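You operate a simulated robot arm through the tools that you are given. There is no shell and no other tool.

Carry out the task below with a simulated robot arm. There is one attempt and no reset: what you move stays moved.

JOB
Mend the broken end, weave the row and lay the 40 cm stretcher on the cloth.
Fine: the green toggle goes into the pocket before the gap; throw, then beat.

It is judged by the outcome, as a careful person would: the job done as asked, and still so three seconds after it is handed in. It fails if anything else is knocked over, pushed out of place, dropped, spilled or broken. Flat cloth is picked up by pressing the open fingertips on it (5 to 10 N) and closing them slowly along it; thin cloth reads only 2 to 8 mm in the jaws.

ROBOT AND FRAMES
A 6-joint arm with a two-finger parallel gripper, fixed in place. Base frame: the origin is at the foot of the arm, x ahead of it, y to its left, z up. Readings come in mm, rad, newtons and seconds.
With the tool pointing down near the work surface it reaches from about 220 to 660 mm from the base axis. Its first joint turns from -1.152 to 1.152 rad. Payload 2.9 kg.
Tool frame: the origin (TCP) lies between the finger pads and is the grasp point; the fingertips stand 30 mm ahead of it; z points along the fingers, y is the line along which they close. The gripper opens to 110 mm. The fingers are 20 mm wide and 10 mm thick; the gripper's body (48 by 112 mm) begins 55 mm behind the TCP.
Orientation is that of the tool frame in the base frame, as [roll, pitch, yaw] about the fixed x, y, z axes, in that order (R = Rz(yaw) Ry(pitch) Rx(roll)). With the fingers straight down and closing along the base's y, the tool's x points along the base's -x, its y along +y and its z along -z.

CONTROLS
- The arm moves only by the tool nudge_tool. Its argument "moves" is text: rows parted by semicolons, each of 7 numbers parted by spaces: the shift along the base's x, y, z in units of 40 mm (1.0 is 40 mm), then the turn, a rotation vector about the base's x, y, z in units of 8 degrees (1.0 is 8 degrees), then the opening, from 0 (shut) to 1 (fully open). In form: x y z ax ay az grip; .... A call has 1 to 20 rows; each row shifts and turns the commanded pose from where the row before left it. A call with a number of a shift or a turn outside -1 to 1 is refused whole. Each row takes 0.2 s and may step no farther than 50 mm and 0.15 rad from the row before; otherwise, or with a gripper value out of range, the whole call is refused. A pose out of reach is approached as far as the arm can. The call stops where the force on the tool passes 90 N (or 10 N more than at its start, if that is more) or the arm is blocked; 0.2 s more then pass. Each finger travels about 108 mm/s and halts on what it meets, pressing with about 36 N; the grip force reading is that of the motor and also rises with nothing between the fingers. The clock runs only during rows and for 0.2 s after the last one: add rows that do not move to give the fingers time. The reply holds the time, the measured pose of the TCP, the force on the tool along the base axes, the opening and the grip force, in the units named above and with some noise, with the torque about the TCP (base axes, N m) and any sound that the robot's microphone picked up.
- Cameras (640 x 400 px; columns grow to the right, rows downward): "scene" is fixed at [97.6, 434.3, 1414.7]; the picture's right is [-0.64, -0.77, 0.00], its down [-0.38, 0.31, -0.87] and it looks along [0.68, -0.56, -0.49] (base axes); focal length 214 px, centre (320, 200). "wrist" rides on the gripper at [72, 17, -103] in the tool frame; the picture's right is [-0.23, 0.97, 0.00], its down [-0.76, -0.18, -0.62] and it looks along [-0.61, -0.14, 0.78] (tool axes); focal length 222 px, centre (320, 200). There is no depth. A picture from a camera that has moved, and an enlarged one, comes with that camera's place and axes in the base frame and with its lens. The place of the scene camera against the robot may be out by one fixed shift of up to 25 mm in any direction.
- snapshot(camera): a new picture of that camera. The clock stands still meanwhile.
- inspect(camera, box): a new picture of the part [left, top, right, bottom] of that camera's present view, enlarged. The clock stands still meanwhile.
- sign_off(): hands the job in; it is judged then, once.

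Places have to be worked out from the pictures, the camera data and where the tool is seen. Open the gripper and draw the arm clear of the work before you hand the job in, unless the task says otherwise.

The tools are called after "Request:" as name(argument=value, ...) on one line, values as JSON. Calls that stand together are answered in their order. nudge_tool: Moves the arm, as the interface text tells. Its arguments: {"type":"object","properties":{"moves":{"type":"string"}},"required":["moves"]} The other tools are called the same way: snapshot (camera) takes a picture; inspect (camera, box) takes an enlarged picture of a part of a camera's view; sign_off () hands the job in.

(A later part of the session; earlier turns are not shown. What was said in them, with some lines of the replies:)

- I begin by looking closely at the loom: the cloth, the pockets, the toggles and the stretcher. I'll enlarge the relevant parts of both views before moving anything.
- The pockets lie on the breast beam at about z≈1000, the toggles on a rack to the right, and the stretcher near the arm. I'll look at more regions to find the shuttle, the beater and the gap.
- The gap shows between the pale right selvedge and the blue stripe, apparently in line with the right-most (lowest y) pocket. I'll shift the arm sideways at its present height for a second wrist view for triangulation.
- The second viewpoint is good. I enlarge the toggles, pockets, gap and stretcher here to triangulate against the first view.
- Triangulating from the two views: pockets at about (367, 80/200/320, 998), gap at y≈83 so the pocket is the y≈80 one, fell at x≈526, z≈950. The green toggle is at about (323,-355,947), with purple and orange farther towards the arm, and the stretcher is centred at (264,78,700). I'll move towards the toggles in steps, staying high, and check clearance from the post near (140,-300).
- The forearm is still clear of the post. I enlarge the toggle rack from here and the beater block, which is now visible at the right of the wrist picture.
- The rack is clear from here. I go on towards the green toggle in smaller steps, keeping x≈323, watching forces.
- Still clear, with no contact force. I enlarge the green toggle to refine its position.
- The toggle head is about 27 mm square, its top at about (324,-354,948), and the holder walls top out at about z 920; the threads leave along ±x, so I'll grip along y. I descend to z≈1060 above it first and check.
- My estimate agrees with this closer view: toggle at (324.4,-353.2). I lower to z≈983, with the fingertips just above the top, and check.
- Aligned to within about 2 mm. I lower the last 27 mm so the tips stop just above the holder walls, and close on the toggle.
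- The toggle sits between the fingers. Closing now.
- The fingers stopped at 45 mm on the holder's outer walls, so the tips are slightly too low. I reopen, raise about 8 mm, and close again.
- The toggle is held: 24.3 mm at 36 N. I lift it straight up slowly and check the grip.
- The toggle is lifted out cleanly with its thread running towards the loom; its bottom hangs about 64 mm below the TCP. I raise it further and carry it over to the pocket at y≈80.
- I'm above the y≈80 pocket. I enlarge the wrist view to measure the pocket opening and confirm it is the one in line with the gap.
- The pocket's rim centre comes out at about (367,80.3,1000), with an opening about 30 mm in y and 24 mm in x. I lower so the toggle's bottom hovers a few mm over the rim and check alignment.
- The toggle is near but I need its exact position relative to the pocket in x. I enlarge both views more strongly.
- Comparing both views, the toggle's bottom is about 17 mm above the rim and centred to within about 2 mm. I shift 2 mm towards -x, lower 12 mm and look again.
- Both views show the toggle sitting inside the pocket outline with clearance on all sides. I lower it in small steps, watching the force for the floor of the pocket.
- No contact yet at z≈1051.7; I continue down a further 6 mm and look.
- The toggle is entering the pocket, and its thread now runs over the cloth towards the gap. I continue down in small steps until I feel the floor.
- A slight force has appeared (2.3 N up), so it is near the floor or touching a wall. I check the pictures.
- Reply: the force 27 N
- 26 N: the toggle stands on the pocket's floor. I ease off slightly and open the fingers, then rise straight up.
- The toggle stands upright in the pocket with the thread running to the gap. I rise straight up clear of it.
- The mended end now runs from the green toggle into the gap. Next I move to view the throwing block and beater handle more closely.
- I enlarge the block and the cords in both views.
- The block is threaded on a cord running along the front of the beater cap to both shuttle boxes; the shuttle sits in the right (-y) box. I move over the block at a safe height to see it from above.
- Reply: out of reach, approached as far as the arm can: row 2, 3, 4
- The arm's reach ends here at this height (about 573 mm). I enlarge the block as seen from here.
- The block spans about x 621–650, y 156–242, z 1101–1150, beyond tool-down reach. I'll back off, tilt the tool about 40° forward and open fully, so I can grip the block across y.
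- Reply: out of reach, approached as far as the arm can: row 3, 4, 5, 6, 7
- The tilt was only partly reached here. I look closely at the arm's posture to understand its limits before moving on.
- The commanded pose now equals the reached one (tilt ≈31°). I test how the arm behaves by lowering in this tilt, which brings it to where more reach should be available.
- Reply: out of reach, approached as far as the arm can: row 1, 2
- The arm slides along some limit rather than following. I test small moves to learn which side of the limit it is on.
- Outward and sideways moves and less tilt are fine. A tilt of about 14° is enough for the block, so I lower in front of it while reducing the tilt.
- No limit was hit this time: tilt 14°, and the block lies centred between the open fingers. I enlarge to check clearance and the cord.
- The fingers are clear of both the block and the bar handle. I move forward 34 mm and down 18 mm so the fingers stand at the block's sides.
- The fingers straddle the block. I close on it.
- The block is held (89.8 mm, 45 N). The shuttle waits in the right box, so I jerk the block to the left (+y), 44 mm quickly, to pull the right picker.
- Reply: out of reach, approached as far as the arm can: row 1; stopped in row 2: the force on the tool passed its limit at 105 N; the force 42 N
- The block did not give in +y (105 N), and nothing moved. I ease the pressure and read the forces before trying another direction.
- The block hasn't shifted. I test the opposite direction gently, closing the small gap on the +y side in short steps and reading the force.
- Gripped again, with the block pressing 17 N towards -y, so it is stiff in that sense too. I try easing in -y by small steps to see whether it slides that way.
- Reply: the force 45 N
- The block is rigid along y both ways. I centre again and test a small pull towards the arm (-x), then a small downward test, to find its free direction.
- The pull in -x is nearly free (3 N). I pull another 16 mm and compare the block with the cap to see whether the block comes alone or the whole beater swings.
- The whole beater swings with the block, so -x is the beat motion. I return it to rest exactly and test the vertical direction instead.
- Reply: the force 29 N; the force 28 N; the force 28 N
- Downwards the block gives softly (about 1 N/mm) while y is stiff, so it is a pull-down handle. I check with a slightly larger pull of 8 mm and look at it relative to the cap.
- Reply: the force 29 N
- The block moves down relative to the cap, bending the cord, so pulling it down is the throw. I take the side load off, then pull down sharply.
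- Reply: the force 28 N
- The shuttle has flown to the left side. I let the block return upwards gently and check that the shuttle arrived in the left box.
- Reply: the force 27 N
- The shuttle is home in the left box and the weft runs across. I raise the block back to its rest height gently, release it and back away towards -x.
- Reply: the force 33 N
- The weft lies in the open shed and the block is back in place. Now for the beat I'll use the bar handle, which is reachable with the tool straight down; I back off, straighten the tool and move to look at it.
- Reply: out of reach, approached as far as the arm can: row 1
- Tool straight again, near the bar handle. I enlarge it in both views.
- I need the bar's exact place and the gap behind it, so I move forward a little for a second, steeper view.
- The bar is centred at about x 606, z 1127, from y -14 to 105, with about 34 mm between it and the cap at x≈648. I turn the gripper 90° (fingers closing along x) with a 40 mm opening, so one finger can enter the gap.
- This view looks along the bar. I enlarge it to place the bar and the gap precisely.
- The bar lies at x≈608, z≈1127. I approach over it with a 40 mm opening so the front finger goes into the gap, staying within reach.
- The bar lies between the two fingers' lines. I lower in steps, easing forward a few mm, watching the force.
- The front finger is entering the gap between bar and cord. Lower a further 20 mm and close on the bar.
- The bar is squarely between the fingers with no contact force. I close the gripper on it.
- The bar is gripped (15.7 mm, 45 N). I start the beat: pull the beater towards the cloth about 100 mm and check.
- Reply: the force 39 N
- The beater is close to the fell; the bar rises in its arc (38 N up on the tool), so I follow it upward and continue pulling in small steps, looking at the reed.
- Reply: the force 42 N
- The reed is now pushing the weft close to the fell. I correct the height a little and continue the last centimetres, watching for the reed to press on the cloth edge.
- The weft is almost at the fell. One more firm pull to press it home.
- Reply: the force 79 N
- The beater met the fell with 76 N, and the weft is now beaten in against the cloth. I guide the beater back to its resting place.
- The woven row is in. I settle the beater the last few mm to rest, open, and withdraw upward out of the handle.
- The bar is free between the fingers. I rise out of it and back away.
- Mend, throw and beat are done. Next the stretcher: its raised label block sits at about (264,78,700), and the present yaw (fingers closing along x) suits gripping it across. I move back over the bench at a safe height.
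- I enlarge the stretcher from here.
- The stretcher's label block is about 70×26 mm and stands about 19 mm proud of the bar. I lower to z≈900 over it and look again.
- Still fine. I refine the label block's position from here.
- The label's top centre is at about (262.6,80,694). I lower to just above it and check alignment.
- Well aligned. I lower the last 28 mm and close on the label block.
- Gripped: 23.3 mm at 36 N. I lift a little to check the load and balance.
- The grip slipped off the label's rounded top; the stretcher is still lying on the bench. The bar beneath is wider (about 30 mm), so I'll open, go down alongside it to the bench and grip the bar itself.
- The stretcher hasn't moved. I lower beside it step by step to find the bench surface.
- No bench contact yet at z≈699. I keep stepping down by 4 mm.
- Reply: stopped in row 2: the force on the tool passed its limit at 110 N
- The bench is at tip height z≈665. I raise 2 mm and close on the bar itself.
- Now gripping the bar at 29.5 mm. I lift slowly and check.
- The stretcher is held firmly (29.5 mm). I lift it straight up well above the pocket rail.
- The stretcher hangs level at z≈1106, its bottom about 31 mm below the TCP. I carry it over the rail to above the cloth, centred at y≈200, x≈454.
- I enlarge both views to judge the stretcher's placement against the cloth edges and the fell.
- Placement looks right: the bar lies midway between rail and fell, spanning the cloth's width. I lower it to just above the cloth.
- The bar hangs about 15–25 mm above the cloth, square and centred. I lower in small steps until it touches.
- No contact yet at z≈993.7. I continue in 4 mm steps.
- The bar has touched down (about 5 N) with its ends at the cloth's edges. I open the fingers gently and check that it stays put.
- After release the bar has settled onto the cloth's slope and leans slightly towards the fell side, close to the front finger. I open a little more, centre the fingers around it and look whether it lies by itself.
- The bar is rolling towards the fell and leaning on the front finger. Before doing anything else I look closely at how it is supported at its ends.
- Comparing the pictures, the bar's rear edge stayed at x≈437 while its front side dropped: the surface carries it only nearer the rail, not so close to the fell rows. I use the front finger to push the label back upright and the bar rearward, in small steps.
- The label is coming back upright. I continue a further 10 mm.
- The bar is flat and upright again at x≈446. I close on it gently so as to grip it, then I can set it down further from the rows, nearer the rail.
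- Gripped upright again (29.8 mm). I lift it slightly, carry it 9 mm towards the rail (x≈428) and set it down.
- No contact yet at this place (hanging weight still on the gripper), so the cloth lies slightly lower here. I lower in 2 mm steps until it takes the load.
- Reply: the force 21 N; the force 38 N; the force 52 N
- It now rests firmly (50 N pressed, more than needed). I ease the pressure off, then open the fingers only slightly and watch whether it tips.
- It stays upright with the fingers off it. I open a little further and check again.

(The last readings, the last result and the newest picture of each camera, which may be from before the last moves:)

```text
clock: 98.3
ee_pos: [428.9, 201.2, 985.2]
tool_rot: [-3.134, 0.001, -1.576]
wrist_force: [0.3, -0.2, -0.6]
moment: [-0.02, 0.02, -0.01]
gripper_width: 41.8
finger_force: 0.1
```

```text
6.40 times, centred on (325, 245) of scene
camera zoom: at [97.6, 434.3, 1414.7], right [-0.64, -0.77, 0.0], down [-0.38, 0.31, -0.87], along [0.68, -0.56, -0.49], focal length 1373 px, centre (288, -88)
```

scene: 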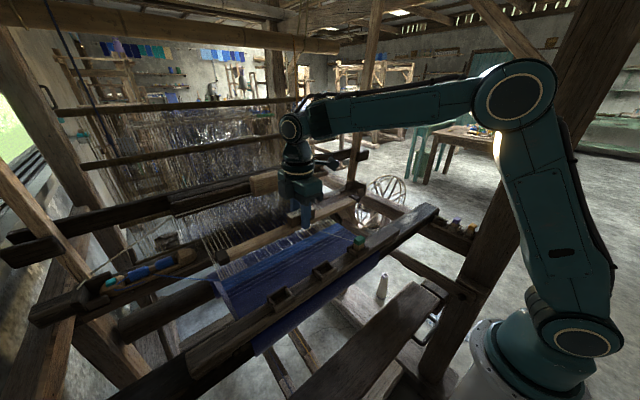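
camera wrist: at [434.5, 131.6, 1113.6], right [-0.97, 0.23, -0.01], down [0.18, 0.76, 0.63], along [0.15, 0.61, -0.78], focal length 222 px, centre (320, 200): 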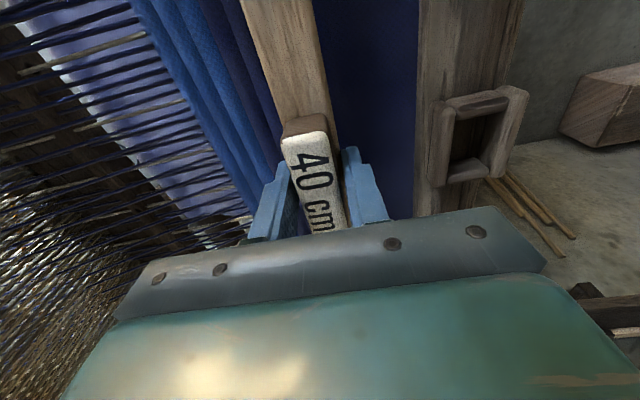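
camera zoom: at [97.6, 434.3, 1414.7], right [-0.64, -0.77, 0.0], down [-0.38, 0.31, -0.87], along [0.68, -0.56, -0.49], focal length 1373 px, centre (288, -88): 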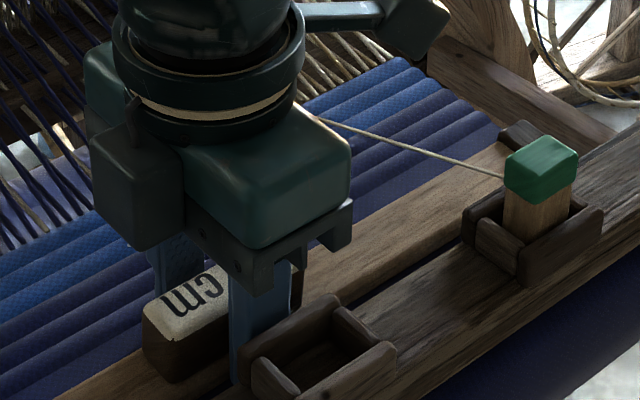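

The stretcher lies flat and still on its own. I withdraw straight up, slowly at first.

Request:
nudge_tool(moves="0 0 0.2 0 0 0 0.38; 0 0 0.3 0 0 0 0.38; 0 0 0.5 0 0 0 0.38; 0 0 0.8 0 0 0 0.38; 0 0 0.9 0 0 0 0.38; 0 0 0.9 0 0 0 0.38; 0 0 0 0 0 0 0.38")

Request:
snapshot(camera="wrist")

Request:
inspect(camera="scene", box=[200, 190, 380, 320])

```text
clock: 99.9
ee_pos: [427.6, 203.7, 1128.1]
tool_rot: [-3.135, 0.001, -1.576]
wrist_force: [-0.1, -0.4, -0.5]
moment: [-0.03, 0.01, -0.01]
gripper_width: 41.6
finger_force: 0.1
```

```text
taken
camera wrist: at [408.7, 131.9, 1232.9], right [-0.97, 0.23, -0.01], down [0.18, 0.76, 0.63], along [0.15, 0.61, -0.78], focal length 222 px, centre (320, 200)
```

wrist: 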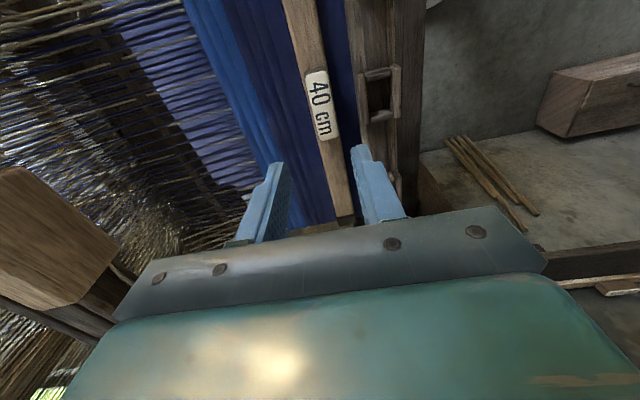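

```text
3.08 times, centred on (290, 255) of scene
camera zoom: at [97.6, 434.3, 1414.7], right [-0.64, -0.77, 0.0], down [-0.38, 0.31, -0.87], along [0.68, -0.56, -0.49], focal length 660 px, centre (412, 31)
```

zoom: 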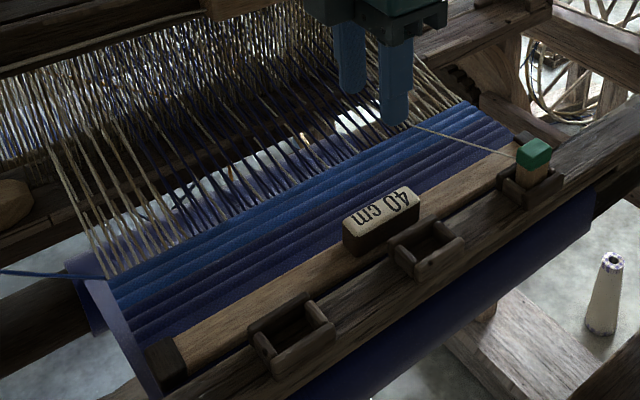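

The stretcher lies across the cloth. I draw the arm clear, up and back, then verify everything.

Request:
nudge_tool(moves="0 0 0.9 0 0 0 0.6; -0.5 0 0.9 0 0 0 0.8; -0.8 -0.3 0.9 0 0 0 1; -0.9 -0.5 0.5 0 0 0 1; -0.9 -0.5 0 0 0 0 1; -0.5 -0.5 0 0 0 0 1; 0 0 0 0 0 0 1; 0 0 0 0 0 0 1")

Request:
snapshot(camera="scene")

Request:
inspect(camera="scene", box=[200, 190, 380, 320])

Request:
inspect(camera="scene", box=[20, 130, 340, 330])

Request:
inspect(camera="wrist", box=[0, 0, 320, 200])

```text
clock: 101.7
ee_pos: [283.3, 130.5, 1256.5]
tool_rot: [-3.136, 0.004, -1.572]
wrist_force: [0.5, -0.3, -0.1]
moment: [0.03, 0.04, 0.01]
gripper_width: 110.0
finger_force: 0.1
```

```text
taken
```

scene: 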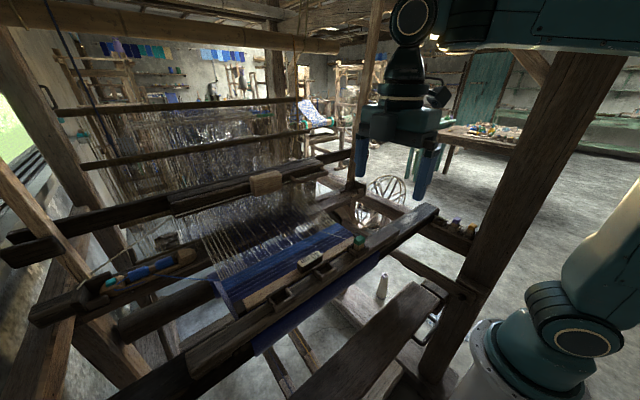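

```text
3.08 times, centred on (290, 255) of scene
camera zoom: at [97.5, 434.3, 1414.7], right [-0.64, -0.77, 0.0], down [-0.38, 0.31, -0.87], along [0.68, -0.56, -0.49], focal length 660 px, centre (412, 31)
```

zoom: 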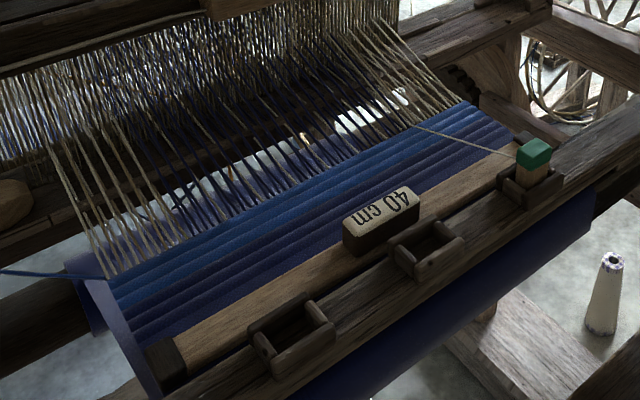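

```text
2.00 times, centred on (180, 230) of scene
camera zoom: at [97.5, 434.3, 1414.7], right [-0.64, -0.77, 0.0], down [-0.38, 0.31, -0.87], along [0.68, -0.56, -0.49], focal length 429 px, centre (600, 140)
```

zoom: 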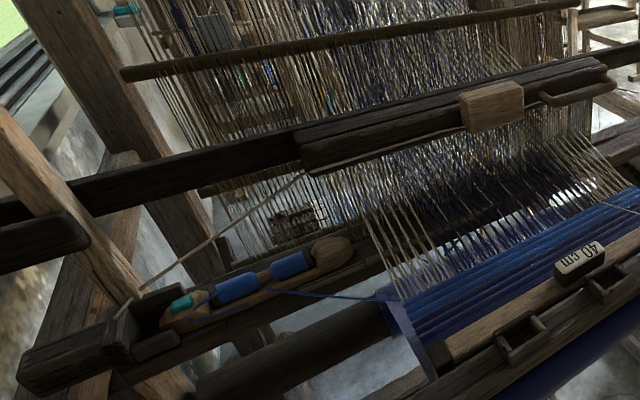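

```text
2.00 times, centred on (160, 100) of wrist
camera zoom: at [264.7, 59.6, 1361.2], right [-0.97, 0.23, -0.01], down [0.18, 0.76, 0.63], along [0.15, 0.61, -0.78], focal length 444 px, centre (640, 400)
```

zoom: 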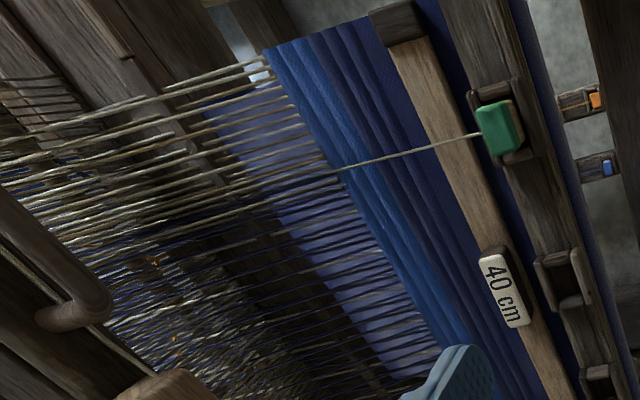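

Everything looks in order. A last check of the remaining toggles, the pocket, and the right end of the stretcher before handing in.

Request:
inspect(camera="scene", box=[330, 200, 490, 310])

Request:
inspect(camera="wrist", box=[170, 0, 270, 100])

Request:
nudge_tool(moves="-0.5 0 0.3 0 0 0 1; 0 0 0 0 0 0 1; 0 0 0 0 0 0 1; 0 0 0 0 0 0 1; 0 0 0 0 0 0 1; 0 0 0 0 0 0 1; 0 0 0 0 0 0 1; 0 0 0 0 0 0 1")

Request:
inspect(camera="scene", box=[200, 190, 380, 320])

```text
3.64 times, centred on (410, 255) of scene
camera zoom: at [97.5, 434.3, 1414.7], right [-0.64, -0.77, 0.0], down [-0.38, 0.31, -0.87], along [0.68, -0.56, -0.49], focal length 780 px, centre (-7, 0)
```

zoom: 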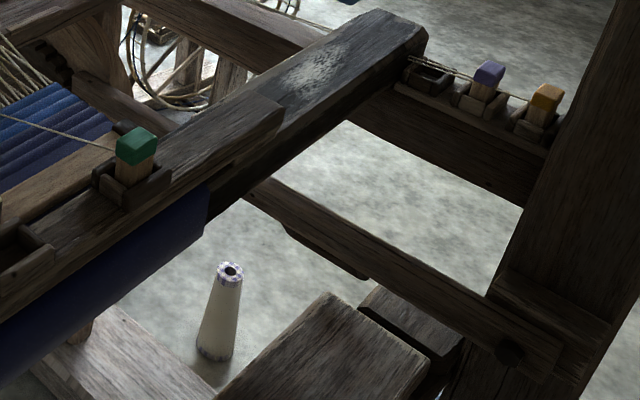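

```text
4.00 times, centred on (220, 50) of wrist
camera zoom: at [264.7, 59.6, 1361.2], right [-0.97, 0.23, -0.01], down [0.18, 0.76, 0.63], along [0.15, 0.61, -0.78], focal length 888 px, centre (720, 800)
```

zoom: 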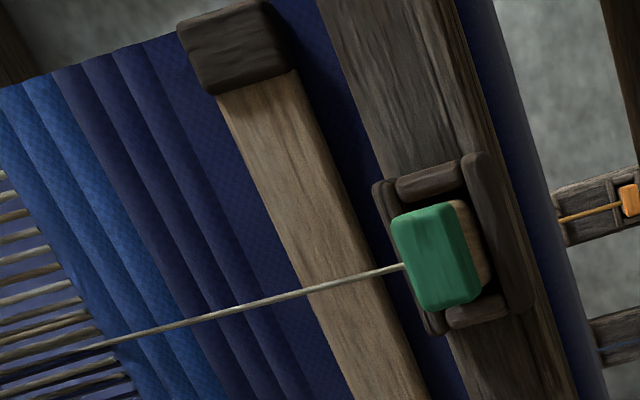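

```text
clock: 103.5
ee_pos: [264.5, 130.8, 1269.4]
tool_rot: [-3.135, 0.002, -1.576]
wrist_force: [-0.6, -0.3, -0.9]
moment: [0.04, 0.0, 0.0]
gripper_width: 110.0
finger_force: 0.0
```

```text
3.08 times, centred on (290, 255) of scene
camera zoom: at [97.6, 434.3, 1414.7], right [-0.64, -0.77, 0.0], down [-0.38, 0.31, -0.87], along [0.68, -0.56, -0.49], focal length 660 px, centre (412, 31)
```

zoom: 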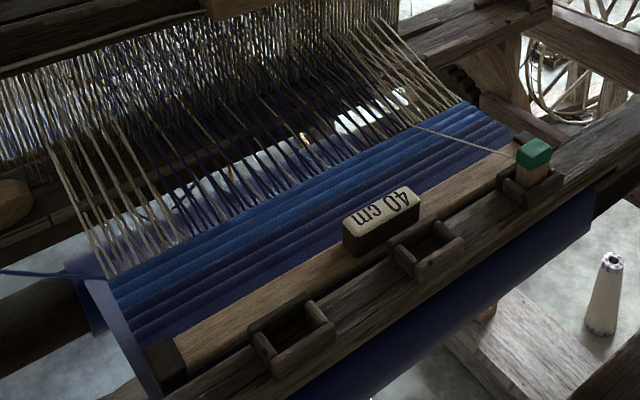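

All the parts are in place and still:
- **Mend:** the green toggle is in the pocket before the gap, with its end running into the warp.
- **Row:** the shuttle is in the left box, the weft is beaten in, and the beater and block are back at rest.
- **Stretcher:** the 40 cm stretcher lies flat across the cloth.
- **Surroundings:** the other toggles and the cone stand where they were. The gripper is open and the arm is clear.

I hand the job in.

Request:
sign_off()

```text
The job is handed in.
```

I mended the broken end, wove the row and laid the 40 cm stretcher on the cloth, then handed the job in. The last pictures, about 1.8 s apart with the arm clear, showed nothing moving. The judge's result was not shown to me.

- **Mend:** the green toggle stands in the right-hand pocket (y≈80), in line with the gap. Its thread runs over the cloth into the warp.
- **Throw:** pulling the block down sent the shuttle from the right box to the left one. Before finding that, I pushed the block sideways to about 105 N, which did not move it. I also pulled the beater about 22 mm towards the cloth, well short of the fell (the cloth's woven edge), and put it back.
- **Beat:** I pulled the beater by its bar handle until it met the fell at 76 N, then returned it to rest.
- **Stretcher:** it took two tries to grip and two to lay. My first spot, nearer the fell, let it roll onto a finger, so I righted it and set it down close to the pocket rail. It lies flat and label up, with its ends at the cloth's edges.

The purple and orange toggles and the cone look undisturbed. The gripper is open.
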